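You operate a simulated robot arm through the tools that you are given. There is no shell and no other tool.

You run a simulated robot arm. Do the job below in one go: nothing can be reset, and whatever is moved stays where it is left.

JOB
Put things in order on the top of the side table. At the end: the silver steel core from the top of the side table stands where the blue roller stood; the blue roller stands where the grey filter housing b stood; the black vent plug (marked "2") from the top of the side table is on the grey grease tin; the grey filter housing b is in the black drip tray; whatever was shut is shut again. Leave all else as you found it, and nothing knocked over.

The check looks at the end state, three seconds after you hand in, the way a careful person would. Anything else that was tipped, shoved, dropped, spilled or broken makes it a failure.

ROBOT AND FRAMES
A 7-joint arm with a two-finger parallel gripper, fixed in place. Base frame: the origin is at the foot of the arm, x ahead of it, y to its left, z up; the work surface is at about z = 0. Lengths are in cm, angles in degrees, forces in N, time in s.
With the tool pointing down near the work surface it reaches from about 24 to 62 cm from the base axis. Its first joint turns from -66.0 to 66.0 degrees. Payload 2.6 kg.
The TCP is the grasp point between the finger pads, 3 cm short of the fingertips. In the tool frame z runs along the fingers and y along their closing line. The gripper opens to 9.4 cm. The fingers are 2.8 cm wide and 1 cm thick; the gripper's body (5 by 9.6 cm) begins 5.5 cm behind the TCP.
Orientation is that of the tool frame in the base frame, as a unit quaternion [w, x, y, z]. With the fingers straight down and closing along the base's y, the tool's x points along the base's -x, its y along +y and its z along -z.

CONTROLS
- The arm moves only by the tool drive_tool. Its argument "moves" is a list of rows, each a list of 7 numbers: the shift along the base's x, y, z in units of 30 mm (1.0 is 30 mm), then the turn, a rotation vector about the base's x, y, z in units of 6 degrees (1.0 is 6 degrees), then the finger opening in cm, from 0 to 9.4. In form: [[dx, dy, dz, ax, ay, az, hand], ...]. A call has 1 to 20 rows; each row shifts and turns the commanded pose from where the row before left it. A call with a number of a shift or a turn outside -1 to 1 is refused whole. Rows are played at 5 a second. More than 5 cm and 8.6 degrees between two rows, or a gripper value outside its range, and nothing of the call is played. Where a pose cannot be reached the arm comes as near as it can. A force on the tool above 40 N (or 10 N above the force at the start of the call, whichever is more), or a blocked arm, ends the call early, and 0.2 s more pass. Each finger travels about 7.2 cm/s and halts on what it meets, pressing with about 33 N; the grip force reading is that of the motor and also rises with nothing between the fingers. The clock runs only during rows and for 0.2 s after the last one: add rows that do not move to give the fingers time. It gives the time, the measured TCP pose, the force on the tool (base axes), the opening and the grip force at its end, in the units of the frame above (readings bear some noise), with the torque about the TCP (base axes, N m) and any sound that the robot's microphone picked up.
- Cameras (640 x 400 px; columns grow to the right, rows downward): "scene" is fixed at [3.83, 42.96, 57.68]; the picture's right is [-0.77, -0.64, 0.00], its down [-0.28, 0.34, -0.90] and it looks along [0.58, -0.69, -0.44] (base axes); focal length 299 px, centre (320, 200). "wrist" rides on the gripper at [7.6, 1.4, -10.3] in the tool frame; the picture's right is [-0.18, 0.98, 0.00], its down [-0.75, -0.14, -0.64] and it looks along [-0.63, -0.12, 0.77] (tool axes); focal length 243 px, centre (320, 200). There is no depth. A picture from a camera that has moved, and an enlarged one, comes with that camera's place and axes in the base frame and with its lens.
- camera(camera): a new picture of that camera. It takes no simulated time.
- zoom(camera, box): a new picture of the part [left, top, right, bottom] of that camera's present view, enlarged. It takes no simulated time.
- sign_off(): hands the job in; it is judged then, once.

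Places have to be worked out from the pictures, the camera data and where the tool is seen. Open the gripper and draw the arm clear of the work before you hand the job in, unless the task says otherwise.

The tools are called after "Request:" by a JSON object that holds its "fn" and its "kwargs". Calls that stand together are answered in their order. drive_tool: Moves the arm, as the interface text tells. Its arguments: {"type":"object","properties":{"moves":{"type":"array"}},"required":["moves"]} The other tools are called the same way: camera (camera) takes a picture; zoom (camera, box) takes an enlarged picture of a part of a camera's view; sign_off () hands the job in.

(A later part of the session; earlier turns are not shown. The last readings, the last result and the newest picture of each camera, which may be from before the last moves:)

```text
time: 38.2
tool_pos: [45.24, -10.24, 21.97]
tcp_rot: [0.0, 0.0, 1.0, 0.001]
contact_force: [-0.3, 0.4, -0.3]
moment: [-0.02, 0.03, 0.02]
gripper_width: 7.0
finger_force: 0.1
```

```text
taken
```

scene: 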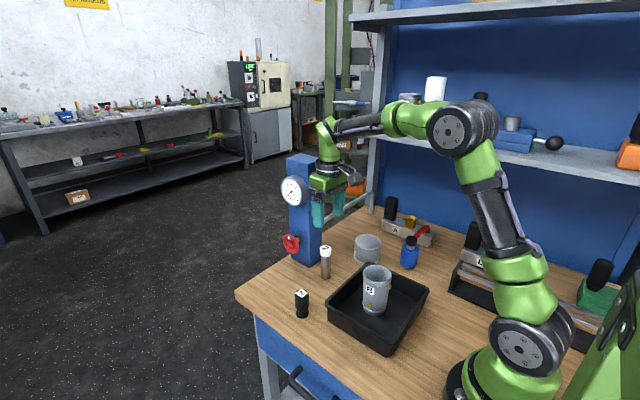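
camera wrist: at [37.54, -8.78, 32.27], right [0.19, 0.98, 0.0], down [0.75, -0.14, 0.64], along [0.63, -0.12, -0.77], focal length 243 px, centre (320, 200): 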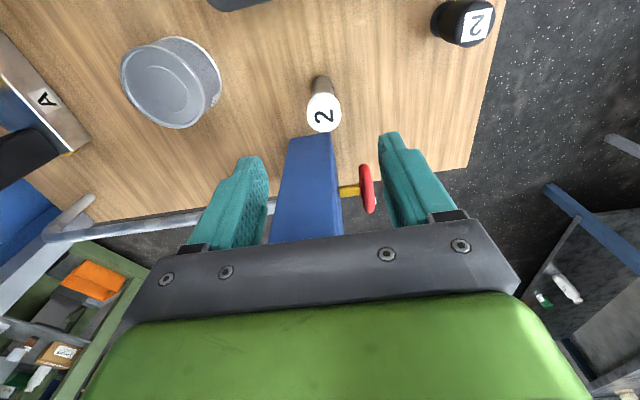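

The roller is standing at the housing's old spot. I zoom on the core and the post to get the core's exact place and the clearance.

Request:
{"fn": "zoom", "kwargs": {"camera": "wrist", "box": [250, 60, 410, 160]}}

Request:
{"fn": "zoom", "kwargs": {"camera": "scene", "box": [270, 130, 398, 290]}}

Request:
{"fn": "zoom", "kwargs": {"camera": "scene", "box": [290, 235, 386, 295]}}

Request:
{"fn": "zoom", "kwargs": {"camera": "scene", "box": [362, 220, 458, 280]}}

```text
4.00 times, centred on (330, 110) of wrist
camera zoom: at [37.54, -8.78, 32.27], right [0.19, 0.98, 0.0], down [0.75, -0.14, 0.64], along [0.63, -0.12, -0.77], focal length 970 px, centre (280, 560)
```

zoom: 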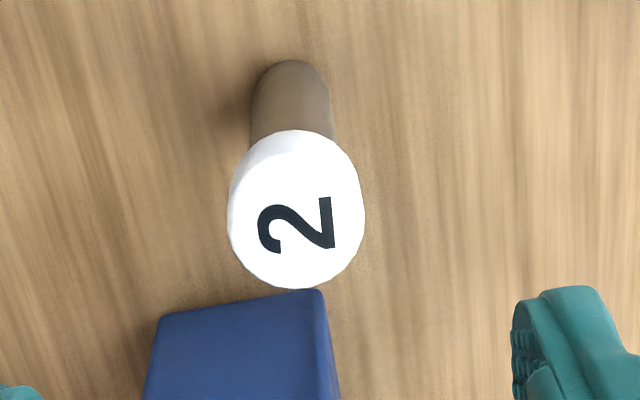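

```text
2.50 times, centred on (334, 210) of scene
camera zoom: at [3.83, 42.96, 57.68], right [-0.77, -0.64, 0.0], down [-0.28, 0.34, -0.9], along [0.58, -0.69, -0.44], focal length 748 px, centre (285, 175)
```

zoom: 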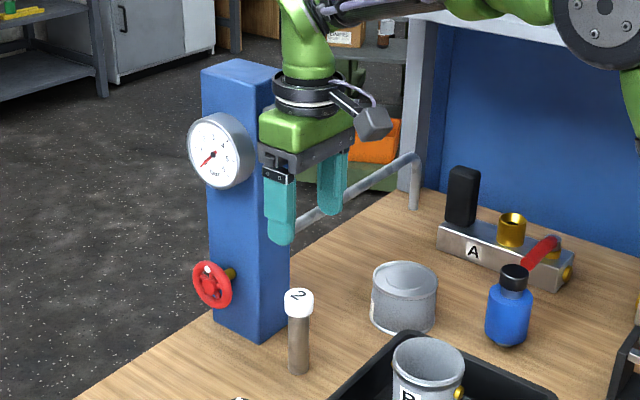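

```text
6.67 times, centred on (338, 265) of scene
camera zoom: at [3.83, 42.96, 57.68], right [-0.77, -0.64, 0.0], down [-0.28, 0.34, -0.9], along [0.58, -0.69, -0.44], focal length 1993 px, centre (200, -233)
```

zoom: 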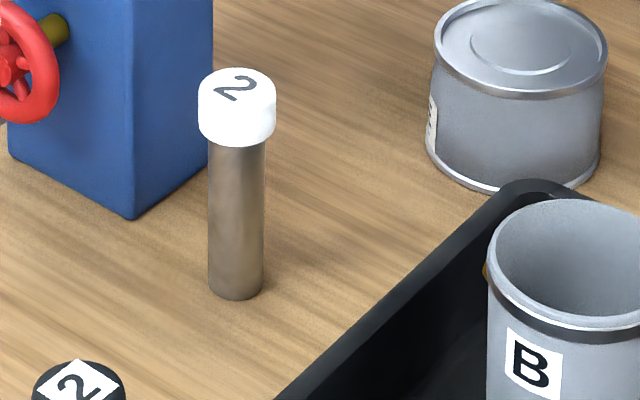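

```text
6.67 times, centred on (410, 250) of scene
camera zoom: at [3.83, 42.96, 57.68], right [-0.77, -0.64, 0.0], down [-0.28, 0.34, -0.9], along [0.58, -0.69, -0.44], focal length 1993 px, centre (-280, -133)
```

zoom: 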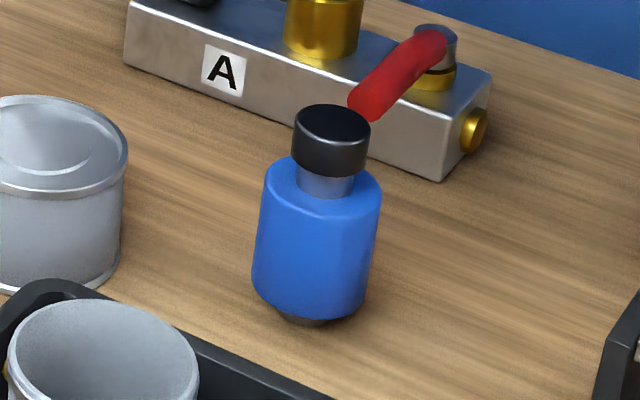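

The core stands at (45.95, -9.95), ~10 cm tall, with its white cap spanning about z 8.1–9.9 (3.2 cm wide). I line up and descend so the pads meet the cap at z≈8.9.

Request:
{"fn": "drive_tool", "kwargs": {"moves": [[0.19, 0.1, 0, 0, 0, 0, 7.0], [0, 0, -0.6, 0, 0, 0, 7.0], [0, 0, -0.7, 0, 0, 0, 7.0], [0, 0, -0.7, 0, 0, 0, 7.0], [0, 0, -0.5, 0, 0, 0, 7.0], [0, 0, 0, 0, 0, 0, 7.0]]}}

Request:
{"fn": "camera", "kwargs": {"camera": "wrist"}}

Request:
{"fn": "zoom", "kwargs": {"camera": "scene", "box": [270, 150, 398, 290]}}

```text
time: 39.6
tool_pos: [45.89, -10.09, 14.21]
tcp_rot: [0.0, 0.0, 1.0, 0.0]
contact_force: [0.1, 0.2, -0.5]
moment: [0.01, 0.0, -0.01]
gripper_width: 7.01
finger_force: 0.0
```

```text
taken
camera wrist: at [38.08, -8.56, 24.7], right [0.19, 0.98, 0.0], down [0.75, -0.14, 0.64], along [0.63, -0.12, -0.77], focal length 243 px, centre (320, 200)
```

wrist: 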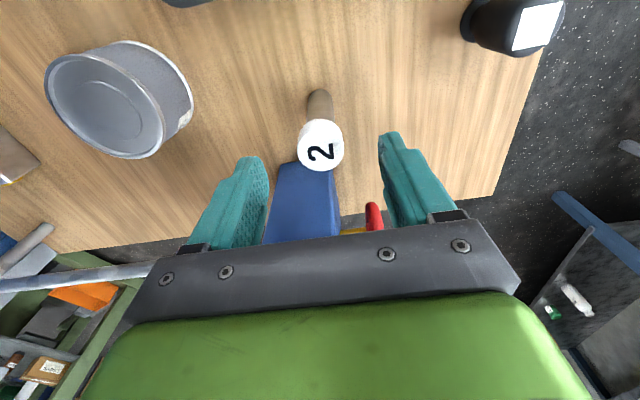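

```text
2.86 times, centred on (334, 220) of scene
camera zoom: at [3.83, 42.96, 57.68], right [-0.77, -0.64, 0.0], down [-0.28, 0.34, -0.9], along [0.58, -0.69, -0.44], focal length 854 px, centre (280, 143)
```

zoom: 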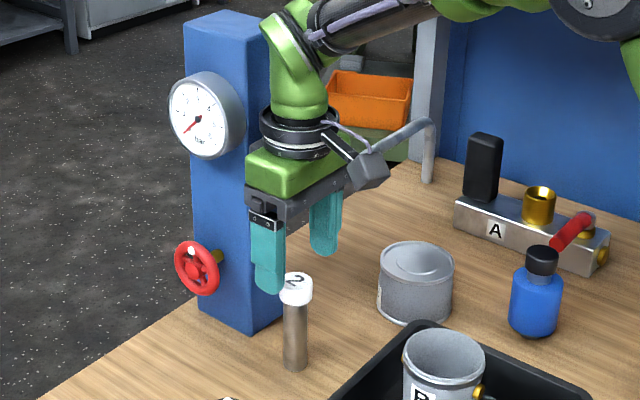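

Cap top centre at (45.9, -10.0), right between the fingers. I descend to z≈8.9 and close.

Request:
{"fn": "drive_tool", "kwargs": {"moves": [[0, 0, -0.5, 0, 0, 0, 7.0], [0, 0, -0.6, 0, 0, 0, 7.0], [0, 0, -0.5, 0, 0, 0, 7.0], [0, 0, -0.2, 0, 0, 0, 7.0], [0, 0, 0, 0, 0, 0, 7.0]]}}

Request:
{"fn": "camera", "kwargs": {"camera": "wrist"}}

Request:
{"fn": "zoom", "kwargs": {"camera": "scene", "box": [270, 200, 398, 290]}}

```text
time: 40.8
tool_pos: [46.0, -10.09, 9.02]
tcp_rot: [0.0, 0.001, 1.0, 0.0]
contact_force: [-0.3, -0.5, 0.2]
moment: [0.04, -0.03, 0.0]
gripper_width: 6.98
finger_force: 0.0
```

```text
taken
camera wrist: at [38.1, -8.59, 19.32], right [0.19, 0.98, 0.0], down [0.75, -0.14, 0.64], along [0.63, -0.12, -0.77], focal length 243 px, centre (320, 200)
```

wrist: 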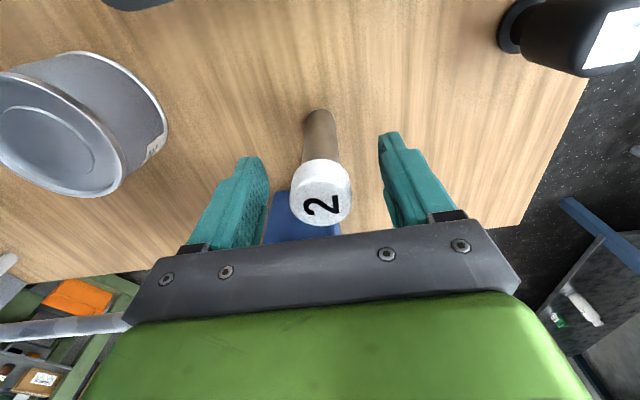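

```text
4.44 times, centred on (334, 245) of scene
camera zoom: at [3.83, 42.96, 57.68], right [-0.77, -0.64, 0.0], down [-0.28, 0.34, -0.9], along [0.58, -0.69, -0.44], focal length 1329 px, centre (258, 0)
```

zoom: 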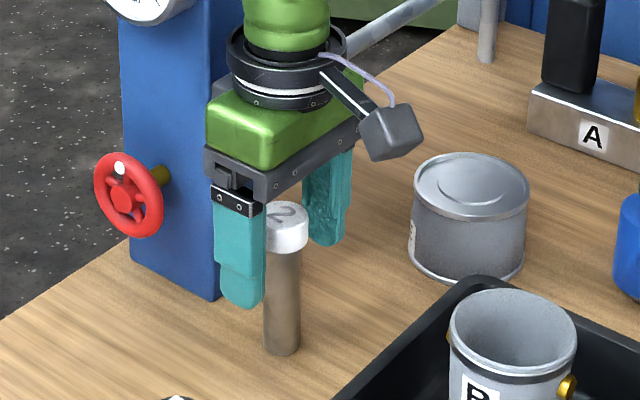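

The cap is centred between the pads within about 1 mm. I close gently.

Request:
{"fn": "drive_tool", "kwargs": {"moves": [[0, 0, 0, 0, 0, 0, 5.5], [0, 0, 0, 0, 0, 0, 4.4], [0, 0, 0, 0, 0, 0, 3.8], [0, 0, 0, 0, 0, 0, 3.4], [0, 0, 0, 0, 0, 0, 3.0], [0, 0, 0, 0, 0, 0, 2.4], [0, 0, 0, 0, 0, 0, 2.4]]}}

Request:
{"fn": "camera", "kwargs": {"camera": "wrist"}}

Request:
{"fn": "zoom", "kwargs": {"camera": "scene", "box": [270, 200, 398, 290]}}

```text
time: 42.4
tool_pos: [45.9, -9.9, 9.02]
tcp_rot: [0.0, 0.001, 1.0, 0.0]
contact_force: [-0.1, 1.6, 0.3]
moment: [0.1, -0.03, 0.0]
gripper_width: 3.13
finger_force: 32.9
```

```text
taken
camera wrist: at [38.11, -8.57, 19.35], right [0.18, 0.98, 0.0], down [0.75, -0.14, 0.64], along [0.63, -0.12, -0.77], focal length 243 px, centre (320, 200)
```

wrist: 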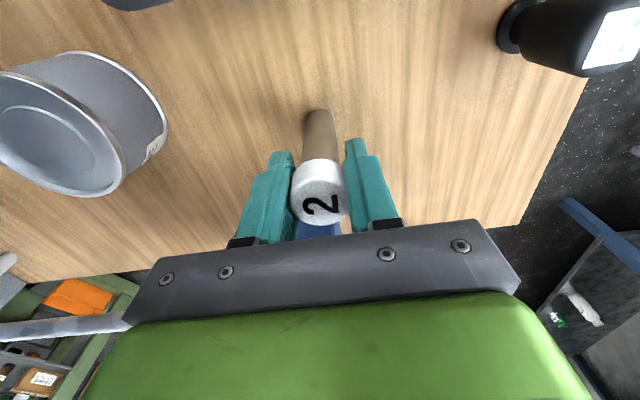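

```text
4.44 times, centred on (334, 245) of scene
camera zoom: at [3.83, 42.96, 57.68], right [-0.77, -0.64, 0.0], down [-0.28, 0.34, -0.9], along [0.58, -0.69, -0.44], focal length 1329 px, centre (258, 0)
```

zoom: 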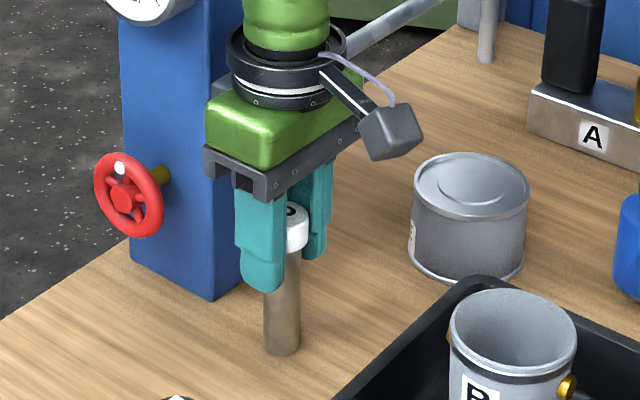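

Gripped at 3.13 cm on the cap, core upright. I lift it 14 cm straight up, move +y clear of the post, then +x to above the roller's old spot.

Request:
{"fn": "drive_tool", "kwargs": {"moves": [[0, 0, 0.2, 0, 0, 0, 2.4], [0, 0, 0.5, 0, 0, 0, 2.4], [0, 0, 0.8, 0, 0, 0, 2.4], [0, 0, 0.8, 0, 0, 0, 2.4], [0, 0, 0.8, 0, 0, 0, 2.4], [0, 0, 0.8, 0, 0, 0, 2.4], [0, 0, 0.6, 0, 0, 0, 2.4], [0, 0.4, 0, 0, 0, 0, 2.4], [0, 0.7, 0, 0, 0, 0, 2.4], [0, 0.8, 0, 0, 0, 0, 2.4], [0, 0.8, 0, 0, 0, 0, 2.4], [0, 0.8, 0, 0, 0, 0, 2.4], [0, 0.54, 0, 0, 0, 0, 2.4], [0.4, 0, 0, 0, 0, 0, 2.4], [0.7, 0, 0, 0, 0, 0, 2.4], [0.8, 0, 0, 0, 0, 0, 2.4], [0.6, 0, 0, 0, 0, 0, 2.4], [0.28, 0, 0, 0, 0, 0, 2.4], [0, 0, 0, 0, 0, 0, 2.4]]}}

Request:
{"fn": "camera", "kwargs": {"camera": "wrist"}}

Request:
{"fn": "camera", "kwargs": {"camera": "scene"}}

```text
time: 46.4
tool_pos: [54.16, 2.04, 22.48]
tcp_rot: [0.0, 0.0, 1.0, 0.0]
contact_force: [0.3, 1.0, -2.6]
moment: [-0.01, -0.02, 0.02]
gripper_width: 3.11
finger_force: 33.0
```

```text
taken
camera wrist: at [46.45, 3.56, 32.81], right [0.18, 0.98, 0.0], down [0.75, -0.14, 0.64], along [0.63, -0.12, -0.77], focal length 243 px, centre (320, 200)
```

wrist: 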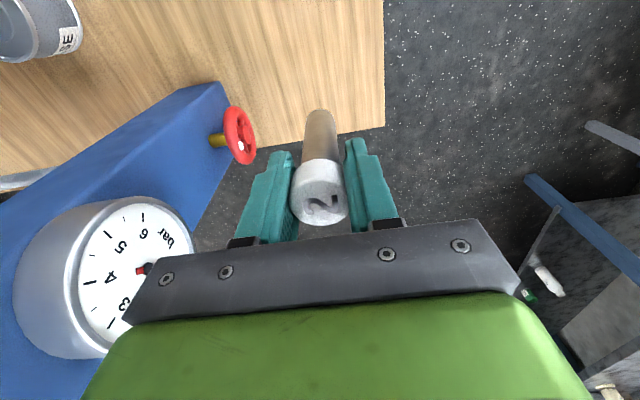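

```text
taken
```

scene: 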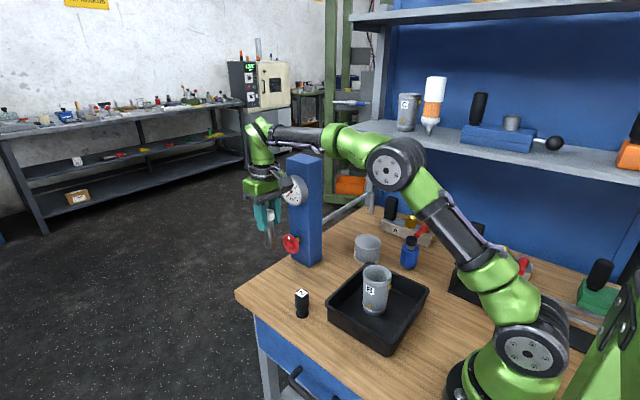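

The core hangs at (54.16, 2.04). I lower it to about 5 mm above the table.

Request:
{"fn": "drive_tool", "kwargs": {"moves": [[0, 0, -0.5, 0, 0, 0, 2.4], [0, 0, -0.8, 0, 0, 0, 2.4], [0, 0, -0.8, 0, 0, 0, 2.4], [0, 0, -0.8, 0, 0, 0, 2.4], [0, 0, -0.7, 0, 0, 0, 2.4], [0, 0, -0.4, 0, 0, 0, 2.4], [0, 0, -0.2, 0, 0, 0, 2.4], [0, 0, -0.1, 0, 0, 0, 2.4], [0, 0, 0, 0, 0, 0, 2.4]]}}

Request:
{"fn": "camera", "kwargs": {"camera": "wrist"}}

Request:
{"fn": "zoom", "kwargs": {"camera": "scene", "box": [220, 220, 348, 300]}}

```text
time: 48.4
tool_pos: [54.23, 2.04, 9.61]
tcp_rot: [0.0, 0.001, 1.0, 0.0]
contact_force: [0.7, 0.0, -1.5]
moment: [-0.01, 0.01, 0.03]
gripper_width: 3.14
finger_force: 33.0
```

```text
taken
camera wrist: at [46.47, 3.53, 19.9], right [0.19, 0.98, 0.0], down [0.75, -0.14, 0.64], along [0.63, -0.12, -0.77], focal length 243 px, centre (320, 200)
```

wrist: 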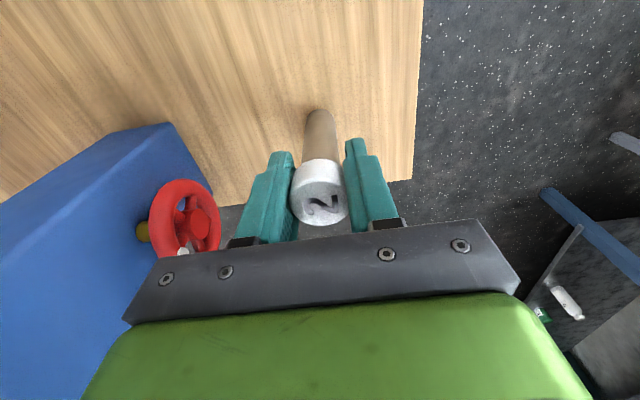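

```text
5.00 times, centred on (284, 260) of scene
camera zoom: at [3.83, 42.96, 57.68], right [-0.77, -0.64, 0.0], down [-0.28, 0.34, -0.9], along [0.58, -0.69, -0.44], focal length 1495 px, centre (500, -100)
```

zoom: 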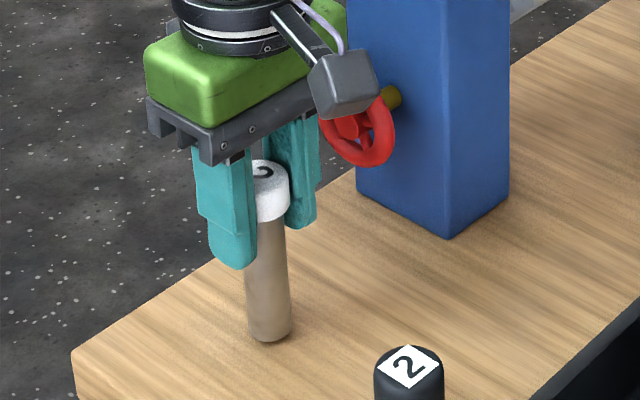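

Cmd z is about 9.5, ~6 mm above the surface, the core hangs straight. Small steps down now.

Request:
{"fn": "drive_tool", "kwargs": {"moves": [[0, 0, -0.08, 0, 0, 0, 2.4], [0, 0, -0.05, 0, 0, 0, 2.4], [0, 0, 0, 0, 0, 0, 2.4]]}}

Request:
{"fn": "drive_tool", "kwargs": {"moves": [[0, 0, -0.03, 0, 0, 0, 2.4], [0, 0, 0, 0, 0, 0, 2.4]]}}

Request:
{"fn": "drive_tool", "kwargs": {"moves": [[0, 0, -0.03, 0, 0, 0, 2.4], [0, 0, 0, 0, 0, 0, 2.4]]}}

```text
time: 49.2
tool_pos: [54.17, 2.02, 9.29]
tcp_rot: [0.0, 0.001, 1.0, 0.0]
contact_force: [0.1, -0.3, -2.5]
moment: [0.02, 0.03, 0.01]
gripper_width: 3.12
finger_force: 33.1
```

```text
time: 49.8
tool_pos: [54.31, 2.04, 9.08]
tcp_rot: [0.0, 0.0, 1.0, 0.0]
contact_force: [0.4, -0.1, -2.2]
moment: [0.02, 0.02, 0.0]
gripper_width: 3.14
finger_force: 33.1
```

```text
time: 50.4
tool_pos: [54.24, 2.05, 8.99]
tcp_rot: [0.0, -0.001, 1.0, 0.0]
contact_force: [-0.2, -0.2, -1.6]
moment: [0.02, 0.0, 0.0]
gripper_width: 3.13
finger_force: 32.2
```

Still mostly hanging at cmd z 8.95. Smaller steps down.

Request:
{"fn": "drive_tool", "kwargs": {"moves": [[0, 0, -0.015, 0, 0, 0, 2.4], [0, 0, 0, 0, 0, 0, 2.4]]}}

Request:
{"fn": "drive_tool", "kwargs": {"moves": [[0, 0, -0.015, 0, 0, 0, 2.4], [0, 0, 0, 0, 0, 0, 2.4]]}}

```text
time: 51.0
tool_pos: [54.06, 2.1, 8.95]
tcp_rot: [0.0, 0.001, 1.0, -0.001]
contact_force: [-1.8, 0.0, 3.7]
moment: [-0.04, 0.17, 0.02]
gripper_width: 3.13
finger_force: 32.5
```

```text
time: 51.6
tool_pos: [54.22, 1.99, 8.98]
tcp_rot: [0.001, 0.001, 1.0, 0.0]
contact_force: [-4.1, -0.2, 9.5]
moment: [-0.09, 0.37, 0.01]
gripper_width: 3.12
finger_force: 33.3
```

Contact (9.5 N, slight moment). I back off about 0.7 mm to near zero and check before opening.

Request:
{"fn": "drive_tool", "kwargs": {"moves": [[0, 0, 0.02, 0, 0, 0, 2.4], [0, 0, 0, 0, 0, 0, 2.4]]}}

Request:
{"fn": "zoom", "kwargs": {"camera": "scene", "box": [236, 230, 332, 290]}}

Request:
{"fn": "zoom", "kwargs": {"camera": "wrist", "box": [240, 80, 400, 240]}}

```text
time: 52.2
tool_pos: [54.17, 2.05, 8.92]
tcp_rot: [0.0, 0.0, 1.0, -0.001]
contact_force: [-0.1, -0.3, 4.0]
moment: [0.06, -0.06, 0.06]
gripper_width: 3.15
finger_force: 32.9
```

```text
6.67 times, centred on (284, 260) of scene
camera zoom: at [3.82, 42.96, 57.68], right [-0.77, -0.64, 0.0], down [-0.28, 0.34, -0.9], along [0.58, -0.69, -0.44], focal length 1993 px, centre (560, -200)
```

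zoom: 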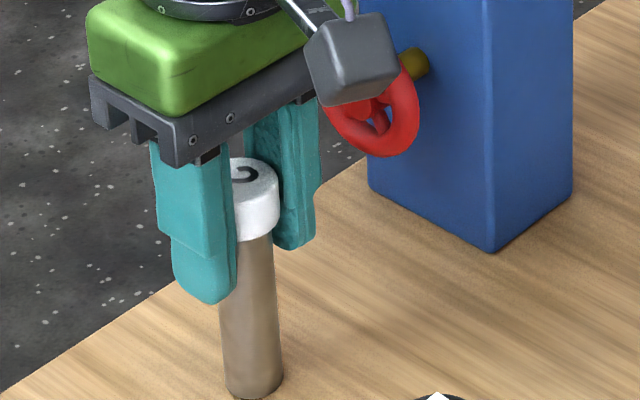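

```text
2.50 times, centred on (320, 160) of wrist
camera zoom: at [46.48, 3.53, 19.35], right [0.18, 0.98, 0.0], down [0.75, -0.14, 0.64], along [0.63, -0.12, -0.77], focal length 606 px, centre (320, 300)
```

zoom: 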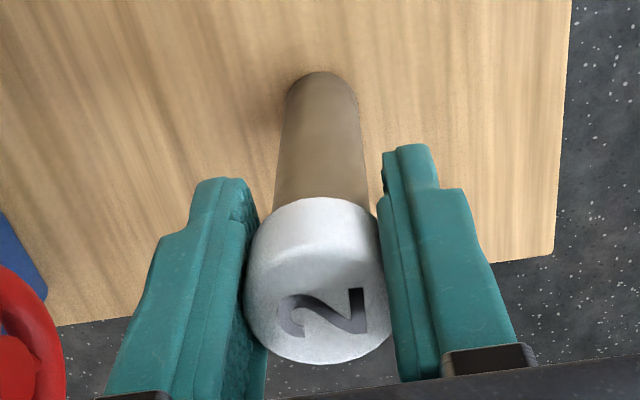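

The core stands straight with light pressure. I ease up slightly and open the fingers.

Request:
{"fn": "drive_tool", "kwargs": {"moves": [[0, 0, 0.01, 0, 0, 0, 2.4], [0, 0, 0, 0, 0, 0, 2.4]]}}

Request:
{"fn": "drive_tool", "kwargs": {"moves": [[0, 0, 0, 0, 0, 0, 3.5], [0, 0, 0, 0, 0, 0, 4.5], [0, 0, 0, 0, 0, 0, 6.0], [0, 0, 0, 0, 0, 0, 7.0], [0, 0, 0, 0, 0, 0, 7.0]]}}

Request:
{"fn": "camera", "kwargs": {"camera": "wrist"}}

Request:
{"fn": "zoom", "kwargs": {"camera": "scene", "box": [236, 230, 332, 290]}}

```text
time: 52.8
tool_pos: [54.13, 2.14, 9.07]
tcp_rot: [0.001, 0.0, 1.0, 0.0]
contact_force: [1.1, 0.8, 0.0]
moment: [0.07, -0.14, -0.01]
gripper_width: 3.13
finger_force: 33.0
```

```text
time: 54.0
tool_pos: [54.24, 2.09, 9.05]
tcp_rot: [0.0, 0.0, 1.0, 0.0]
contact_force: [0.0, -0.1, 0.2]
moment: [0.0, 0.01, -0.01]
gripper_width: 6.99
finger_force: 0.0
```

```text
taken
camera wrist: at [46.48, 3.54, 19.38], right [0.18, 0.98, 0.0], down [0.75, -0.14, 0.64], along [0.63, -0.12, -0.77], focal length 243 px, centre (320, 200)
```

wrist: 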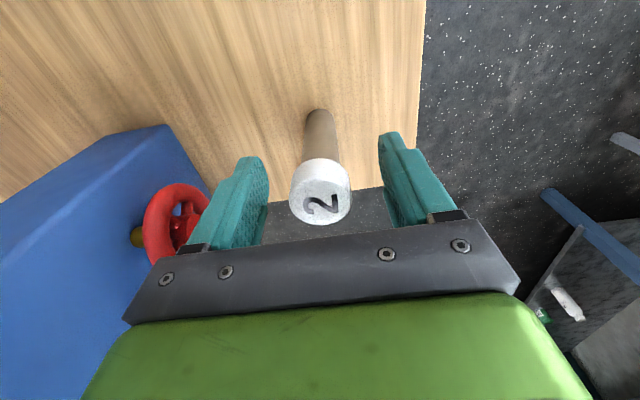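

```text
6.67 times, centred on (284, 260) of scene
camera zoom: at [3.83, 42.96, 57.68], right [-0.77, -0.64, 0.0], down [-0.28, 0.34, -0.9], along [0.58, -0.69, -0.44], focal length 1993 px, centre (560, -200)
```

zoom: 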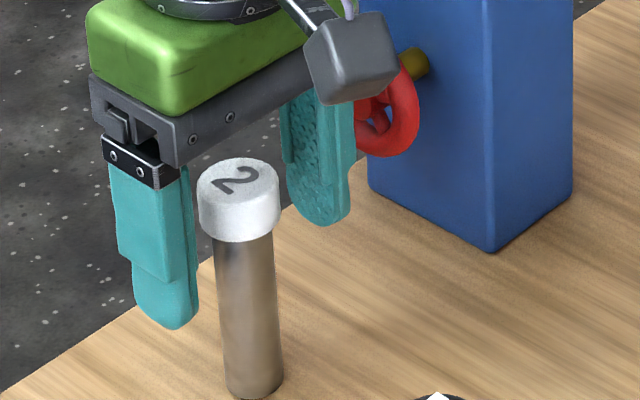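

The core stands free on the roller's old spot. I rise straight up and go over to the black plug.

Request:
{"fn": "drive_tool", "kwargs": {"moves": [[0, 0, 0.4, 0, 0, 0, 7.0], [0, 0, 0.8, 0, 0, 0, 7.0], [0, 0, 0.8, 0, 0, 0, 7.0], [0, 0, 0.8, 0, 0, 0, 7.0], [0, 0, 0.8, 0, 0, 0, 7.0], [0, 0, 0.8, 0, 0, 0, 7.0], [-0.5, 0.1, 0, 0, 0, 0, 7.0], [-0.8, 0.1, 0, 0, 0, 0, 7.0], [-0.8, 0.1, 0, 0, 0, 0, 7.0], [-0.8, 0.1, 0, 0, 0, 0, 7.0], [-0.8, 0.1, 0, 0, 0, 0, 7.0], [-0.57, 0.13, 0, 0, 0, 0, 7.0], [0, 0, 0, 0, 0, 0, 7.0]]}}

Request:
{"fn": "camera", "kwargs": {"camera": "wrist"}}

Request:
{"fn": "camera", "kwargs": {"camera": "scene"}}

```text
time: 56.8
tool_pos: [41.32, 4.14, 22.21]
tcp_rot: [0.0, 0.0, 1.0, 0.0]
contact_force: [-0.1, -0.2, -0.4]
moment: [0.03, 0.05, 0.0]
gripper_width: 6.99
finger_force: 0.0
```

```text
taken
camera wrist: at [33.65, 5.52, 32.59], right [0.18, 0.98, 0.0], down [0.75, -0.14, 0.64], along [0.63, -0.12, -0.77], focal length 243 px, centre (320, 200)
```

wrist: 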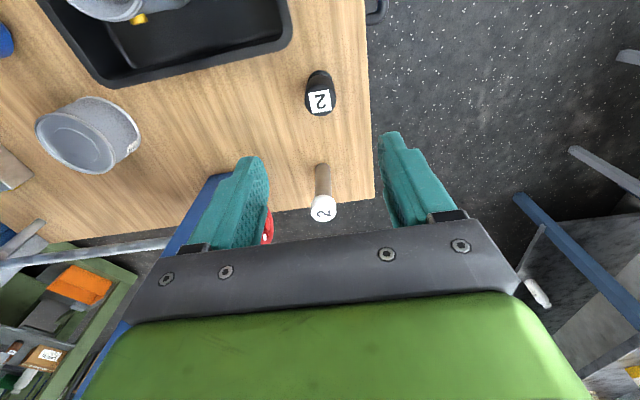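

```text
taken
```

scene: 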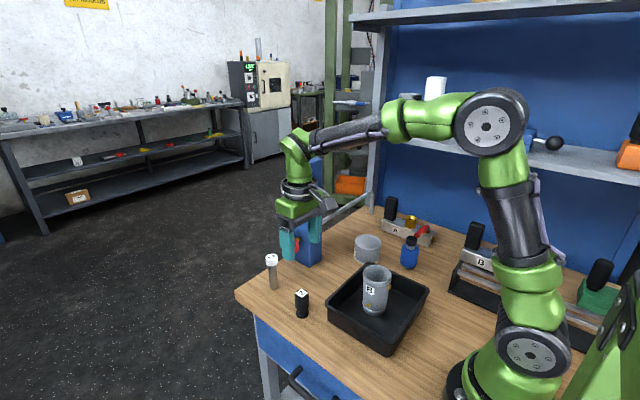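

Everything stands fine. I zoom on the plug and on the tin for their exact places.

Request:
{"fn": "zoom", "kwargs": {"camera": "wrist", "box": [240, 50, 400, 150]}}

Request:
{"fn": "zoom", "kwargs": {"camera": "scene", "box": [254, 270, 350, 330]}}

Request:
{"fn": "zoom", "kwargs": {"camera": "wrist", "box": [10, 80, 170, 180]}}

Request:
{"fn": "zoom", "kwargs": {"camera": "scene", "box": [319, 220, 415, 280]}}

```text
4.00 times, centred on (320, 100) of wrist
camera zoom: at [33.65, 5.52, 32.59], right [0.18, 0.98, 0.0], down [0.75, -0.14, 0.64], along [0.63, -0.12, -0.77], focal length 970 px, centre (320, 600)
```

zoom: 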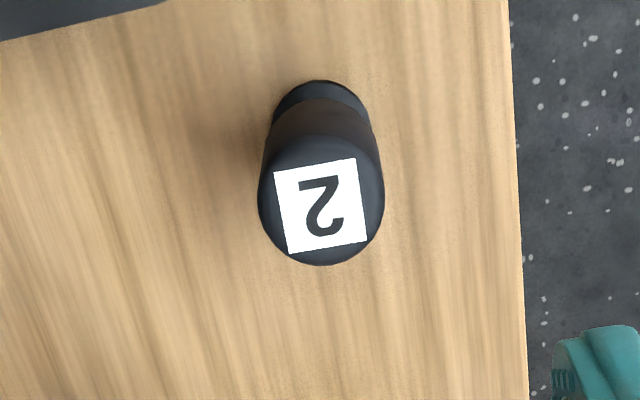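

```text
6.67 times, centred on (302, 300) of scene
camera zoom: at [3.83, 42.96, 57.68], right [-0.77, -0.64, 0.0], down [-0.28, 0.34, -0.9], along [0.58, -0.69, -0.44], focal length 1993 px, centre (440, -467)
```

zoom: 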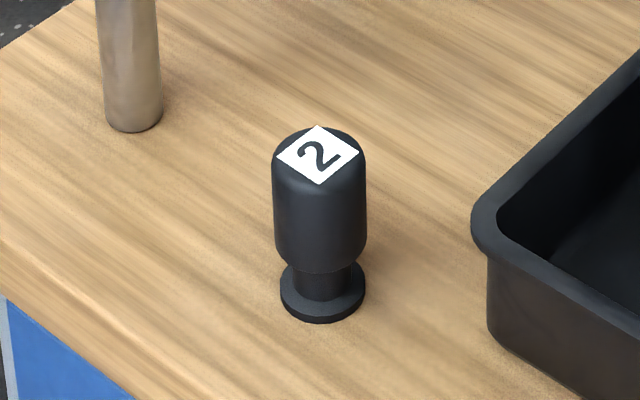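

```text
4.00 times, centred on (90, 130) of wrist
camera zoom: at [33.65, 5.52, 32.59], right [0.18, 0.98, 0.0], down [0.75, -0.14, 0.64], along [0.63, -0.12, -0.77], focal length 970 px, centre (1240, 480)
```

zoom: 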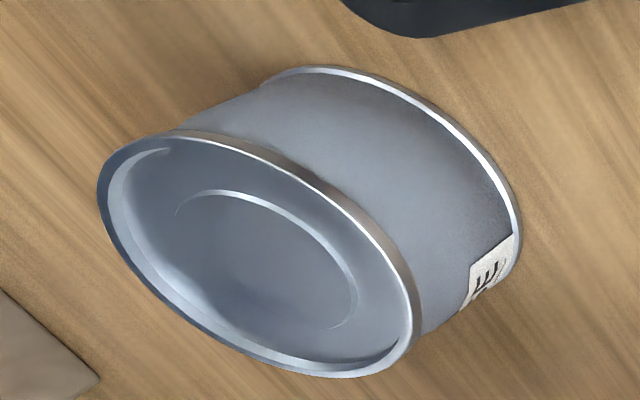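

```text
6.67 times, centred on (367, 250) of scene
camera zoom: at [3.83, 42.96, 57.68], right [-0.77, -0.64, 0.0], down [-0.28, 0.34, -0.9], along [0.58, -0.69, -0.44], focal length 1993 px, centre (7, -133)
```

zoom: 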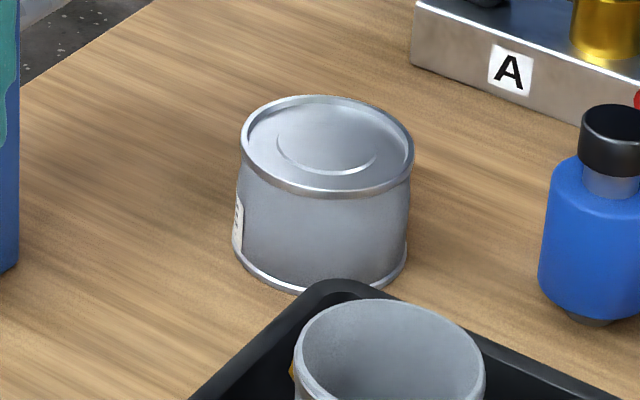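

The plug centres at about (41.8, 4.05), ~6.7 cm tall, body 3.3 cm wide. I line up and descend to just above it to check.

Request:
{"fn": "drive_tool", "kwargs": {"moves": [[0.13, 0, 0, 0, 0, 0, 7.0], [0, 0, -0.6, 0, 0, 0, 7.0], [0, 0, -0.8, 0, 0, 0, 7.0], [0, 0, -0.8, 0, 0, 0, 7.0], [0, 0, -0.8, 0, 0, 0, 7.0], [0, 0, -0.6, 0, 0, 0, 7.0], [0, 0, -0.3, 0, 0, 0, 7.0], [0, 0, 0, 0, 0, 0, 7.0]]}}

Request:
{"fn": "camera", "kwargs": {"camera": "wrist"}}

Request:
{"fn": "zoom", "kwargs": {"camera": "scene", "box": [240, 220, 368, 320]}}

```text
time: 58.6
tool_pos: [41.71, 4.02, 10.41]
tcp_rot: [0.0, 0.001, 1.0, 0.0]
contact_force: [0.0, 0.0, 0.3]
moment: [-0.02, 0.02, 0.01]
gripper_width: 6.98
finger_force: 0.0
```

```text
taken
camera wrist: at [34.06, 5.45, 20.81], right [0.19, 0.98, 0.0], down [0.75, -0.14, 0.64], along [0.63, -0.12, -0.77], focal length 243 px, centre (320, 200)
```

wrist: 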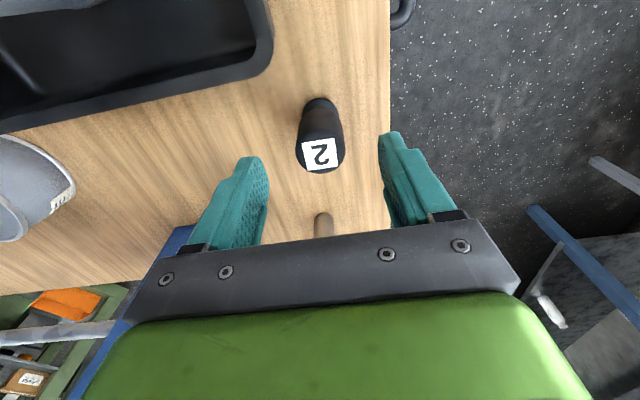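

```text
4.00 times, centred on (304, 270) of scene
camera zoom: at [3.83, 42.96, 57.68], right [-0.77, -0.64, 0.0], down [-0.28, 0.34, -0.9], along [0.58, -0.69, -0.44], focal length 1196 px, centre (384, -80)
```

zoom: 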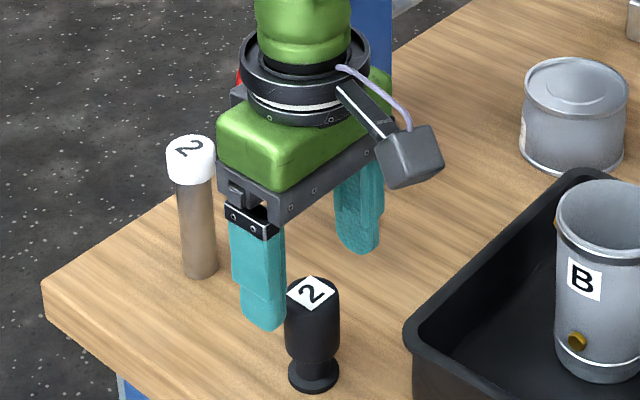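

Plug top at (41.7, 4.0), aligned. I descend to z≈4.4 and close.

Request:
{"fn": "drive_tool", "kwargs": {"moves": [[0, 0, -0.5, 0, 0, 0, 7.0], [0, 0, -0.6, 0, 0, 0, 7.0], [0, 0, -0.6, 0, 0, 0, 7.0], [0, 0, -0.32, 0, 0, 0, 7.0], [0, 0, 0, 0, 0, 0, 7.0]]}}

Request:
{"fn": "camera", "kwargs": {"camera": "wrist"}}

```text
time: 59.8
tool_pos: [41.76, 4.05, 4.43]
tcp_rot: [0.0, 0.001, 1.0, 0.0]
contact_force: [0.3, 0.9, -0.3]
moment: [-0.03, 0.0, -0.01]
gripper_width: 7.01
finger_force: 0.0
```

```text
taken
camera wrist: at [34.04, 5.47, 14.8], right [0.19, 0.98, 0.0], down [0.75, -0.14, 0.64], along [0.63, -0.12, -0.77], focal length 243 px, centre (320, 200)
```

wrist: 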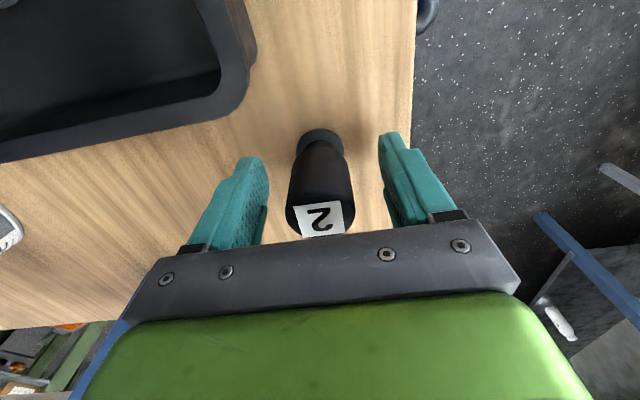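

The plug sits centred between the fingers. I close gently on its body.

Request:
{"fn": "drive_tool", "kwargs": {"moves": [[0, 0, 0, 0, 0, 0, 5.5], [0, 0, 0, 0, 0, 0, 4.4], [0, 0, 0, 0, 0, 0, 3.8], [0, 0, 0, 0, 0, 0, 3.3], [0, 0, 0, 0, 0, 0, 2.6], [0, 0, 0, 0, 0, 0, 2.4], [0, 0, 0, 0, 0, 0, 2.4]]}}

Request:
{"fn": "camera", "kwargs": {"camera": "wrist"}}

```text
time: 61.4
tool_pos: [41.74, 4.02, 4.4]
tcp_rot: [0.0, 0.0, 1.0, 0.0]
contact_force: [-1.0, -1.5, 0.7]
moment: [-0.07, 0.0, -0.03]
gripper_width: 3.33
finger_force: 33.1
```

```text
taken
camera wrist: at [34.05, 5.46, 14.82], right [0.18, 0.98, 0.0], down [0.75, -0.14, 0.64], along [0.63, -0.12, -0.77], focal length 243 px, centre (320, 200)
```

wrist: 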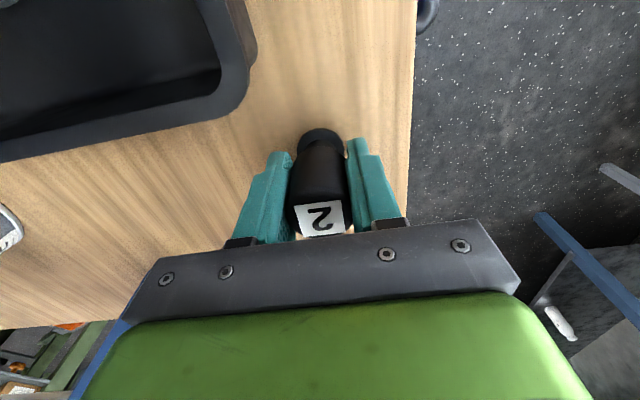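

Gripped at 3.33 cm. I lift it and carry it along -y to the tin.

Request:
{"fn": "drive_tool", "kwargs": {"moves": [[0, 0, 0.3, 0, 0, 0, 2.4], [0, 0, 0.7, 0, 0, 0, 2.4], [0, 0, 0.9, 0, 0, 0, 2.4], [0, 0, 0.9, 0, 0, 0, 2.4], [0, 0, 0.9, 0, 0, 0, 2.4], [0, 0, 0.9, 0, 0, 0, 2.4], [0, 0, 0.9, 0, 0, 0, 2.4], [0, 0, 0.3, 0, 0, 0, 2.4], [0, -0.3, 0, 0, 0, 0, 2.4], [0, -0.7, 0, 0, 0, 0, 2.4], [0, -0.8, 0, 0, 0, 0, 2.4], [0, -0.8, 0, 0, 0, 0, 2.4], [0, -0.8, 0, 0, 0, 0, 2.4], [0, -0.8, 0, 0, 0, 0, 2.4], [0, -0.8, 0, 0, 0, 0, 2.4], [0, -0.8, 0, 0, 0, 0, 2.4], [0, -0.8, 0, 0, 0, 0, 2.4], [0, -0.8, 0, 0, 0, 0, 2.4], [0, -0.5, 0, 0, 0, 0, 2.4], [0, 0, 0, 0, 0, 0, 2.4]]}}

Request:
{"fn": "camera", "kwargs": {"camera": "wrist"}}

Request:
{"fn": "camera", "kwargs": {"camera": "scene"}}

```text
time: 65.6
tool_pos: [41.77, -19.7, 21.83]
tcp_rot: [0.001, 0.0, 1.0, 0.0]
contact_force: [-0.2, 0.4, -1.6]
moment: [0.0, -0.01, -0.04]
gripper_width: 3.34
finger_force: 32.9
```

```text
taken
camera wrist: at [34.01, -18.3, 32.21], right [0.18, 0.98, 0.0], down [0.75, -0.14, 0.64], along [0.63, -0.12, -0.77], focal length 243 px, centre (320, 200)
```

wrist: 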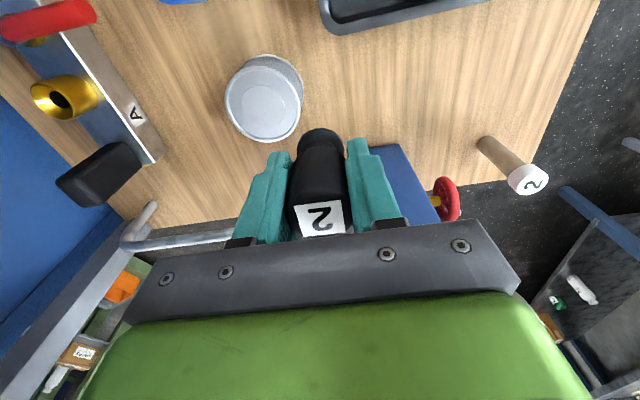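

```text
taken
```

scene: 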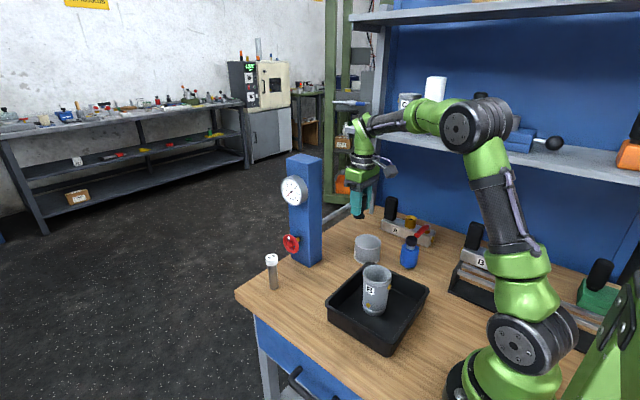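

The tin is clearly in view; I zoom on it to work out its centre and top height.

Request:
{"fn": "zoom", "kwargs": {"camera": "wrist", "box": [190, 40, 350, 140]}}

Request:
{"fn": "zoom", "kwargs": {"camera": "scene", "box": [319, 205, 415, 265]}}

```text
4.00 times, centred on (270, 90) of wrist
camera zoom: at [34.01, -18.3, 32.21], right [0.18, 0.98, 0.0], down [0.75, -0.14, 0.64], along [0.63, -0.12, -0.77], focal length 970 px, centre (520, 640)
```

zoom: 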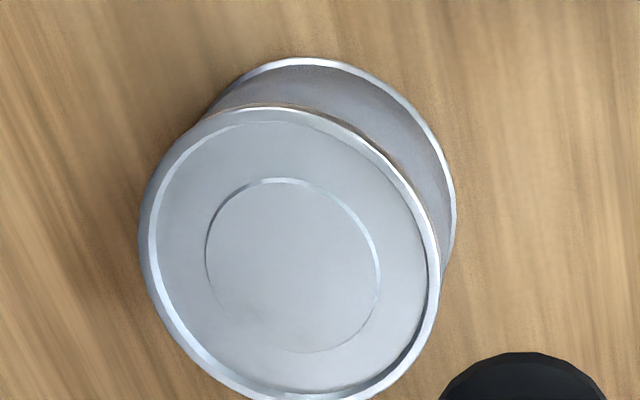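

```text
6.67 times, centred on (367, 235) of scene
camera zoom: at [3.83, 42.96, 57.68], right [-0.77, -0.64, 0.0], down [-0.28, 0.34, -0.9], along [0.58, -0.69, -0.44], focal length 1993 px, centre (7, -33)
```

zoom: 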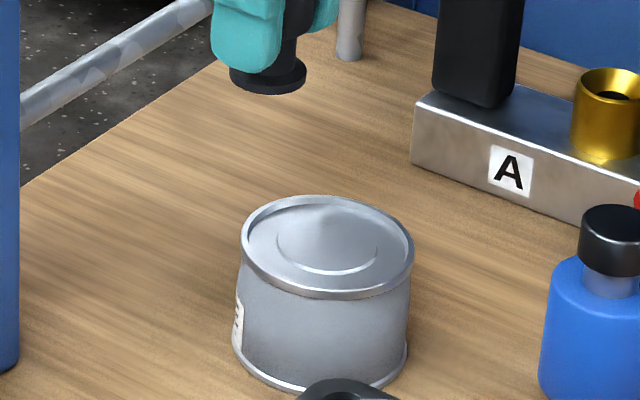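

The tin's lid centre works out at about (42.0, -26.05), top around z 5.5. I move over it and lower to about 4 cm above it for a check.

Request:
{"fn": "drive_tool", "kwargs": {"moves": [[0.03, -0.5, 0, 0, 0, 0, 2.4], [0.03, -0.7, 0, 0, 0, 0, 2.4], [0, -0.6, 0, 0, 0, 0, 2.4], [0, -0.32, 0, 0, 0, 0, 2.4], [0, 0, -0.5, 0, 0, 0, 2.4], [0, 0, -0.7, 0, 0, 0, 2.4], [0, 0, -0.6, 0, 0, 0, 2.4], [0, 0, -0.5, 0, 0, 0, 2.4], [0, 0, 0, 0, 0, 0, 2.4]]}}

Request:
{"fn": "camera", "kwargs": {"camera": "wrist"}}

Request:
{"fn": "zoom", "kwargs": {"camera": "scene", "box": [319, 200, 415, 270]}}

```text
time: 67.6
tool_pos: [41.94, -26.27, 15.01]
tcp_rot: [0.0, 0.0, 1.0, -0.001]
contact_force: [-0.1, 0.1, 0.0]
moment: [0.0, 0.01, 0.0]
gripper_width: 3.33
finger_force: 33.2
```

```text
taken
camera wrist: at [34.21, -24.63, 25.35], right [0.18, 0.98, 0.0], down [0.75, -0.14, 0.64], along [0.63, -0.12, -0.77], focal length 243 px, centre (320, 200)
```

wrist: 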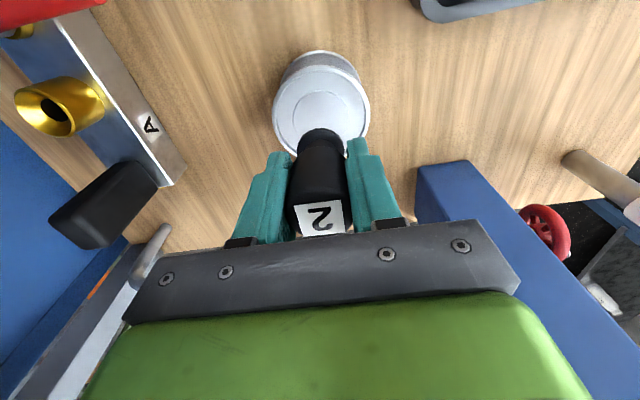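

```text
5.71 times, centred on (367, 235) of scene
camera zoom: at [3.83, 42.96, 57.68], right [-0.77, -0.64, 0.0], down [-0.28, 0.34, -0.9], along [0.58, -0.69, -0.44], focal length 1709 px, centre (51, 0)
```

zoom: 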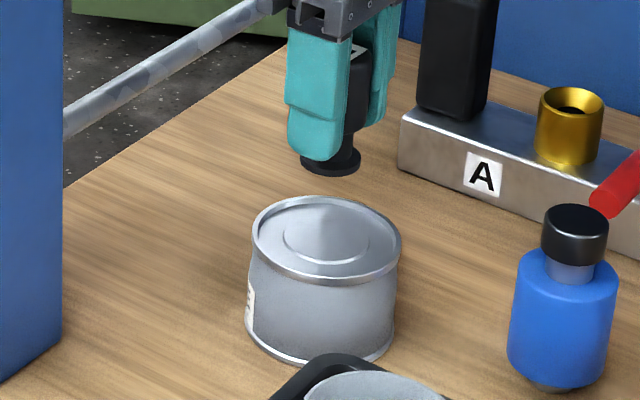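

I zoom on the tin under the plug for a finer fix.

Request:
{"fn": "zoom", "kwargs": {"camera": "wrist", "box": [240, 40, 400, 140]}}

Request:
{"fn": "zoom", "kwargs": {"camera": "wrist", "box": [240, 90, 400, 190]}}

```text
4.00 times, centred on (320, 90) of wrist
camera zoom: at [34.21, -24.63, 25.35], right [0.18, 0.98, 0.0], down [0.75, -0.14, 0.64], along [0.63, -0.12, -0.77], focal length 970 px, centre (320, 640)
```

zoom: 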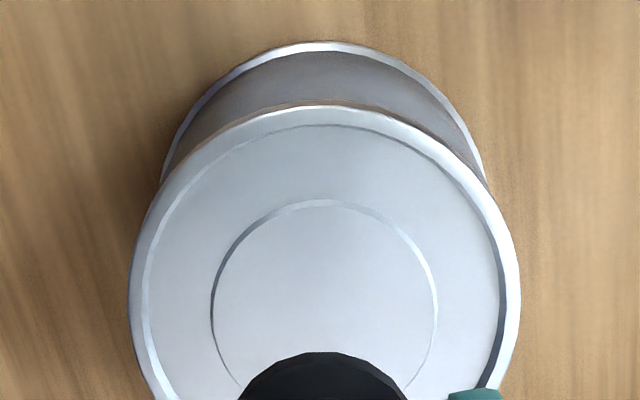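

```text
4.00 times, centred on (320, 140) of wrist
camera zoom: at [34.21, -24.63, 25.35], right [0.18, 0.98, 0.0], down [0.75, -0.14, 0.64], along [0.63, -0.12, -0.77], focal length 970 px, centre (320, 440)
```

zoom: 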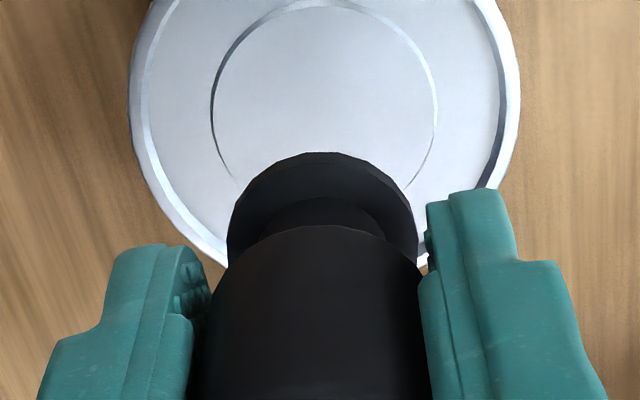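

Tin centre ≈ (41.9, -26.0), rim top ≈ 5.5–6. I nudge -1 mm in x and lower the plug to ~0.5 cm above the lid.

Request:
{"fn": "drive_tool", "kwargs": {"moves": [[-0.03, 0, -0.4, 0, 0, 0, 2.4], [0, 0, -0.5, 0, 0, 0, 2.4], [0, 0, -0.3, 0, 0, 0, 2.4], [0, 0, -0.1, 0, 0, 0, 2.4], [0, 0, 0, 0, 0, 0, 2.4]]}}

Request:
{"fn": "zoom", "kwargs": {"camera": "scene", "box": [319, 200, 415, 270]}}

Request:
{"fn": "camera", "kwargs": {"camera": "wrist"}}

```text
time: 68.8
tool_pos: [41.97, -26.11, 11.11]
tcp_rot: [0.0, 0.0, 1.0, 0.0]
contact_force: [-0.5, -0.1, -0.4]
moment: [0.01, 0.0, 0.0]
gripper_width: 3.35
finger_force: 32.7
```

```text
5.71 times, centred on (367, 235) of scene
camera zoom: at [3.83, 42.96, 57.68], right [-0.77, -0.64, 0.0], down [-0.28, 0.34, -0.9], along [0.58, -0.69, -0.44], focal length 1709 px, centre (51, 0)
```

zoom: 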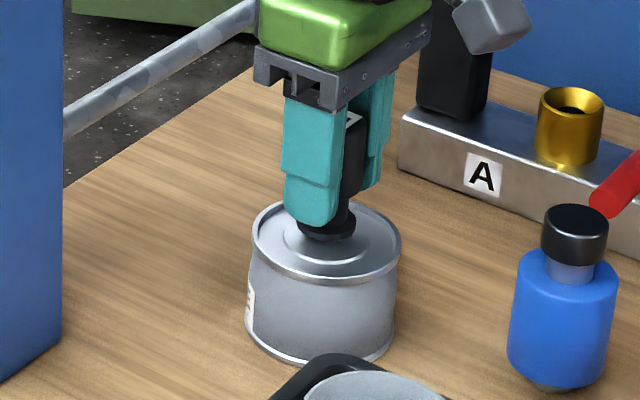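

```text
taken
camera wrist: at [34.14, -24.61, 21.41], right [0.18, 0.98, 0.0], down [0.75, -0.14, 0.64], along [0.63, -0.12, -0.77], focal length 243 px, centre (320, 200)
```

wrist: 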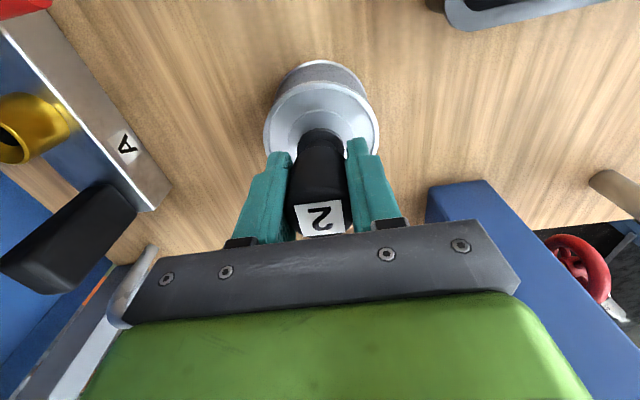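

The plug is centred about 1 cm above the lid. I go on in small steps watching the force.

Request:
{"fn": "drive_tool", "kwargs": {"moves": [[0, 0, -0.1, 0, 0, 0, 2.4], [0, 0, -0.03, 0, 0, 0, 2.4], [0, 0, 0, 0, 0, 0, 2.4]]}}

Request:
{"fn": "drive_tool", "kwargs": {"moves": [[0, 0, -0.04, 0, 0, 0, 2.4], [0, 0, 0, 0, 0, 0, 2.4]]}}

Request:
{"fn": "drive_tool", "kwargs": {"moves": [[0, 0, -0.04, 0, 0, 0, 2.4], [0, 0, 0, 0, 0, 0, 2.4]]}}

```text
time: 69.6
tool_pos: [41.95, -26.07, 10.67]
tcp_rot: [0.001, 0.001, 1.0, 0.0]
contact_force: [-0.4, 0.3, 0.7]
moment: [0.01, -0.03, -0.01]
gripper_width: 3.33
finger_force: 33.1
```

```text
time: 70.2
tool_pos: [41.87, -26.03, 10.52]
tcp_rot: [0.0, 0.001, 1.0, -0.001]
contact_force: [-0.4, 0.0, -1.0]
moment: [-0.02, -0.01, 0.0]
gripper_width: 3.33
finger_force: 33.2
```

```text
time: 70.8
tool_pos: [41.92, -26.1, 10.46]
tcp_rot: [0.0, 0.001, 1.0, 0.0]
contact_force: [-1.2, 2.0, 4.1]
moment: [0.09, 0.11, -0.01]
gripper_width: 3.34
finger_force: 33.0
```

Contact at z≈10.4 (4 N). I look before letting go.

Request:
{"fn": "zoom", "kwargs": {"camera": "scene", "box": [329, 215, 405, 263]}}

Request:
{"fn": "zoom", "kwargs": {"camera": "wrist", "box": [240, 60, 400, 160]}}

```text
8.33 times, centred on (367, 239) of scene
camera zoom: at [3.82, 42.96, 57.68], right [-0.77, -0.64, 0.0], down [-0.28, 0.34, -0.9], along [0.58, -0.69, -0.44], focal length 2492 px, centre (-72, -125)
```

zoom: 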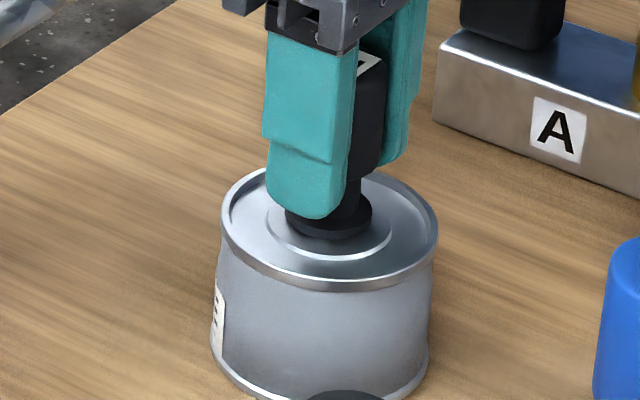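

```text
4.00 times, centred on (320, 110) of wrist
camera zoom: at [34.14, -24.63, 20.82], right [0.19, 0.98, 0.0], down [0.75, -0.14, 0.64], along [0.63, -0.12, -0.77], focal length 970 px, centre (320, 560)
```

zoom: 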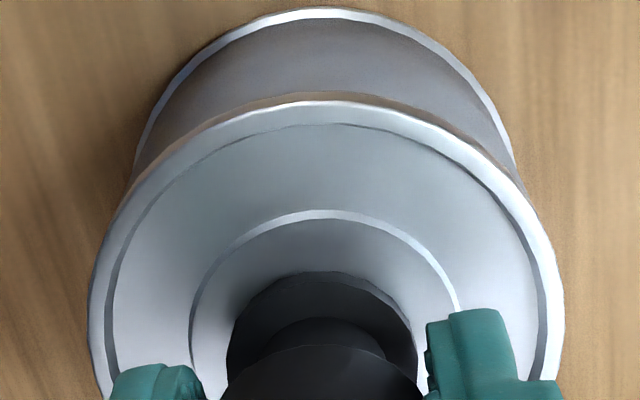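

The plug stands centred inside the lid's ring, tips ~1 cm above the lid. I open the fingers.

Request:
{"fn": "drive_tool", "kwargs": {"moves": [[0, 0, 0, 0, 0, 0, 3.6], [0, 0, 0, 0, 0, 0, 4.4], [0, 0, 0, 0, 0, 0, 5.5], [0, 0, 0, 0, 0, 0, 6.5], [0, 0, 0, 0, 0, 0, 6.5]]}}

Request:
{"fn": "camera", "kwargs": {"camera": "wrist"}}

Request:
{"fn": "zoom", "kwargs": {"camera": "scene", "box": [329, 215, 405, 263]}}

```text
time: 72.0
tool_pos: [41.95, -26.11, 10.45]
tcp_rot: [0.0, 0.001, 1.0, 0.0]
contact_force: [0.4, 0.0, 0.3]
moment: [0.0, -0.01, 0.0]
gripper_width: 6.49
finger_force: 0.0
```

```text
taken
camera wrist: at [34.13, -24.63, 20.79], right [0.18, 0.98, 0.0], down [0.75, -0.14, 0.64], along [0.63, -0.12, -0.77], focal length 243 px, centre (320, 200)
```

wrist: 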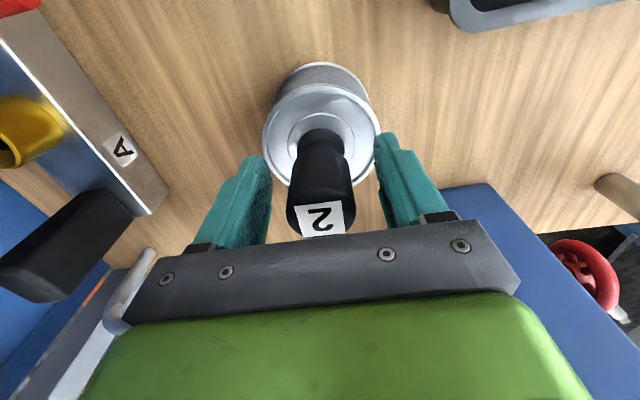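

```text
8.33 times, centred on (367, 239) of scene
camera zoom: at [3.83, 42.96, 57.68], right [-0.77, -0.64, 0.0], down [-0.28, 0.34, -0.9], along [0.58, -0.69, -0.44], focal length 2492 px, centre (-72, -125)
```

zoom: 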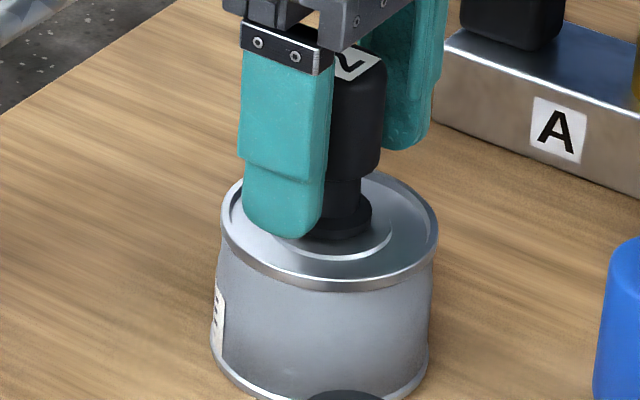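

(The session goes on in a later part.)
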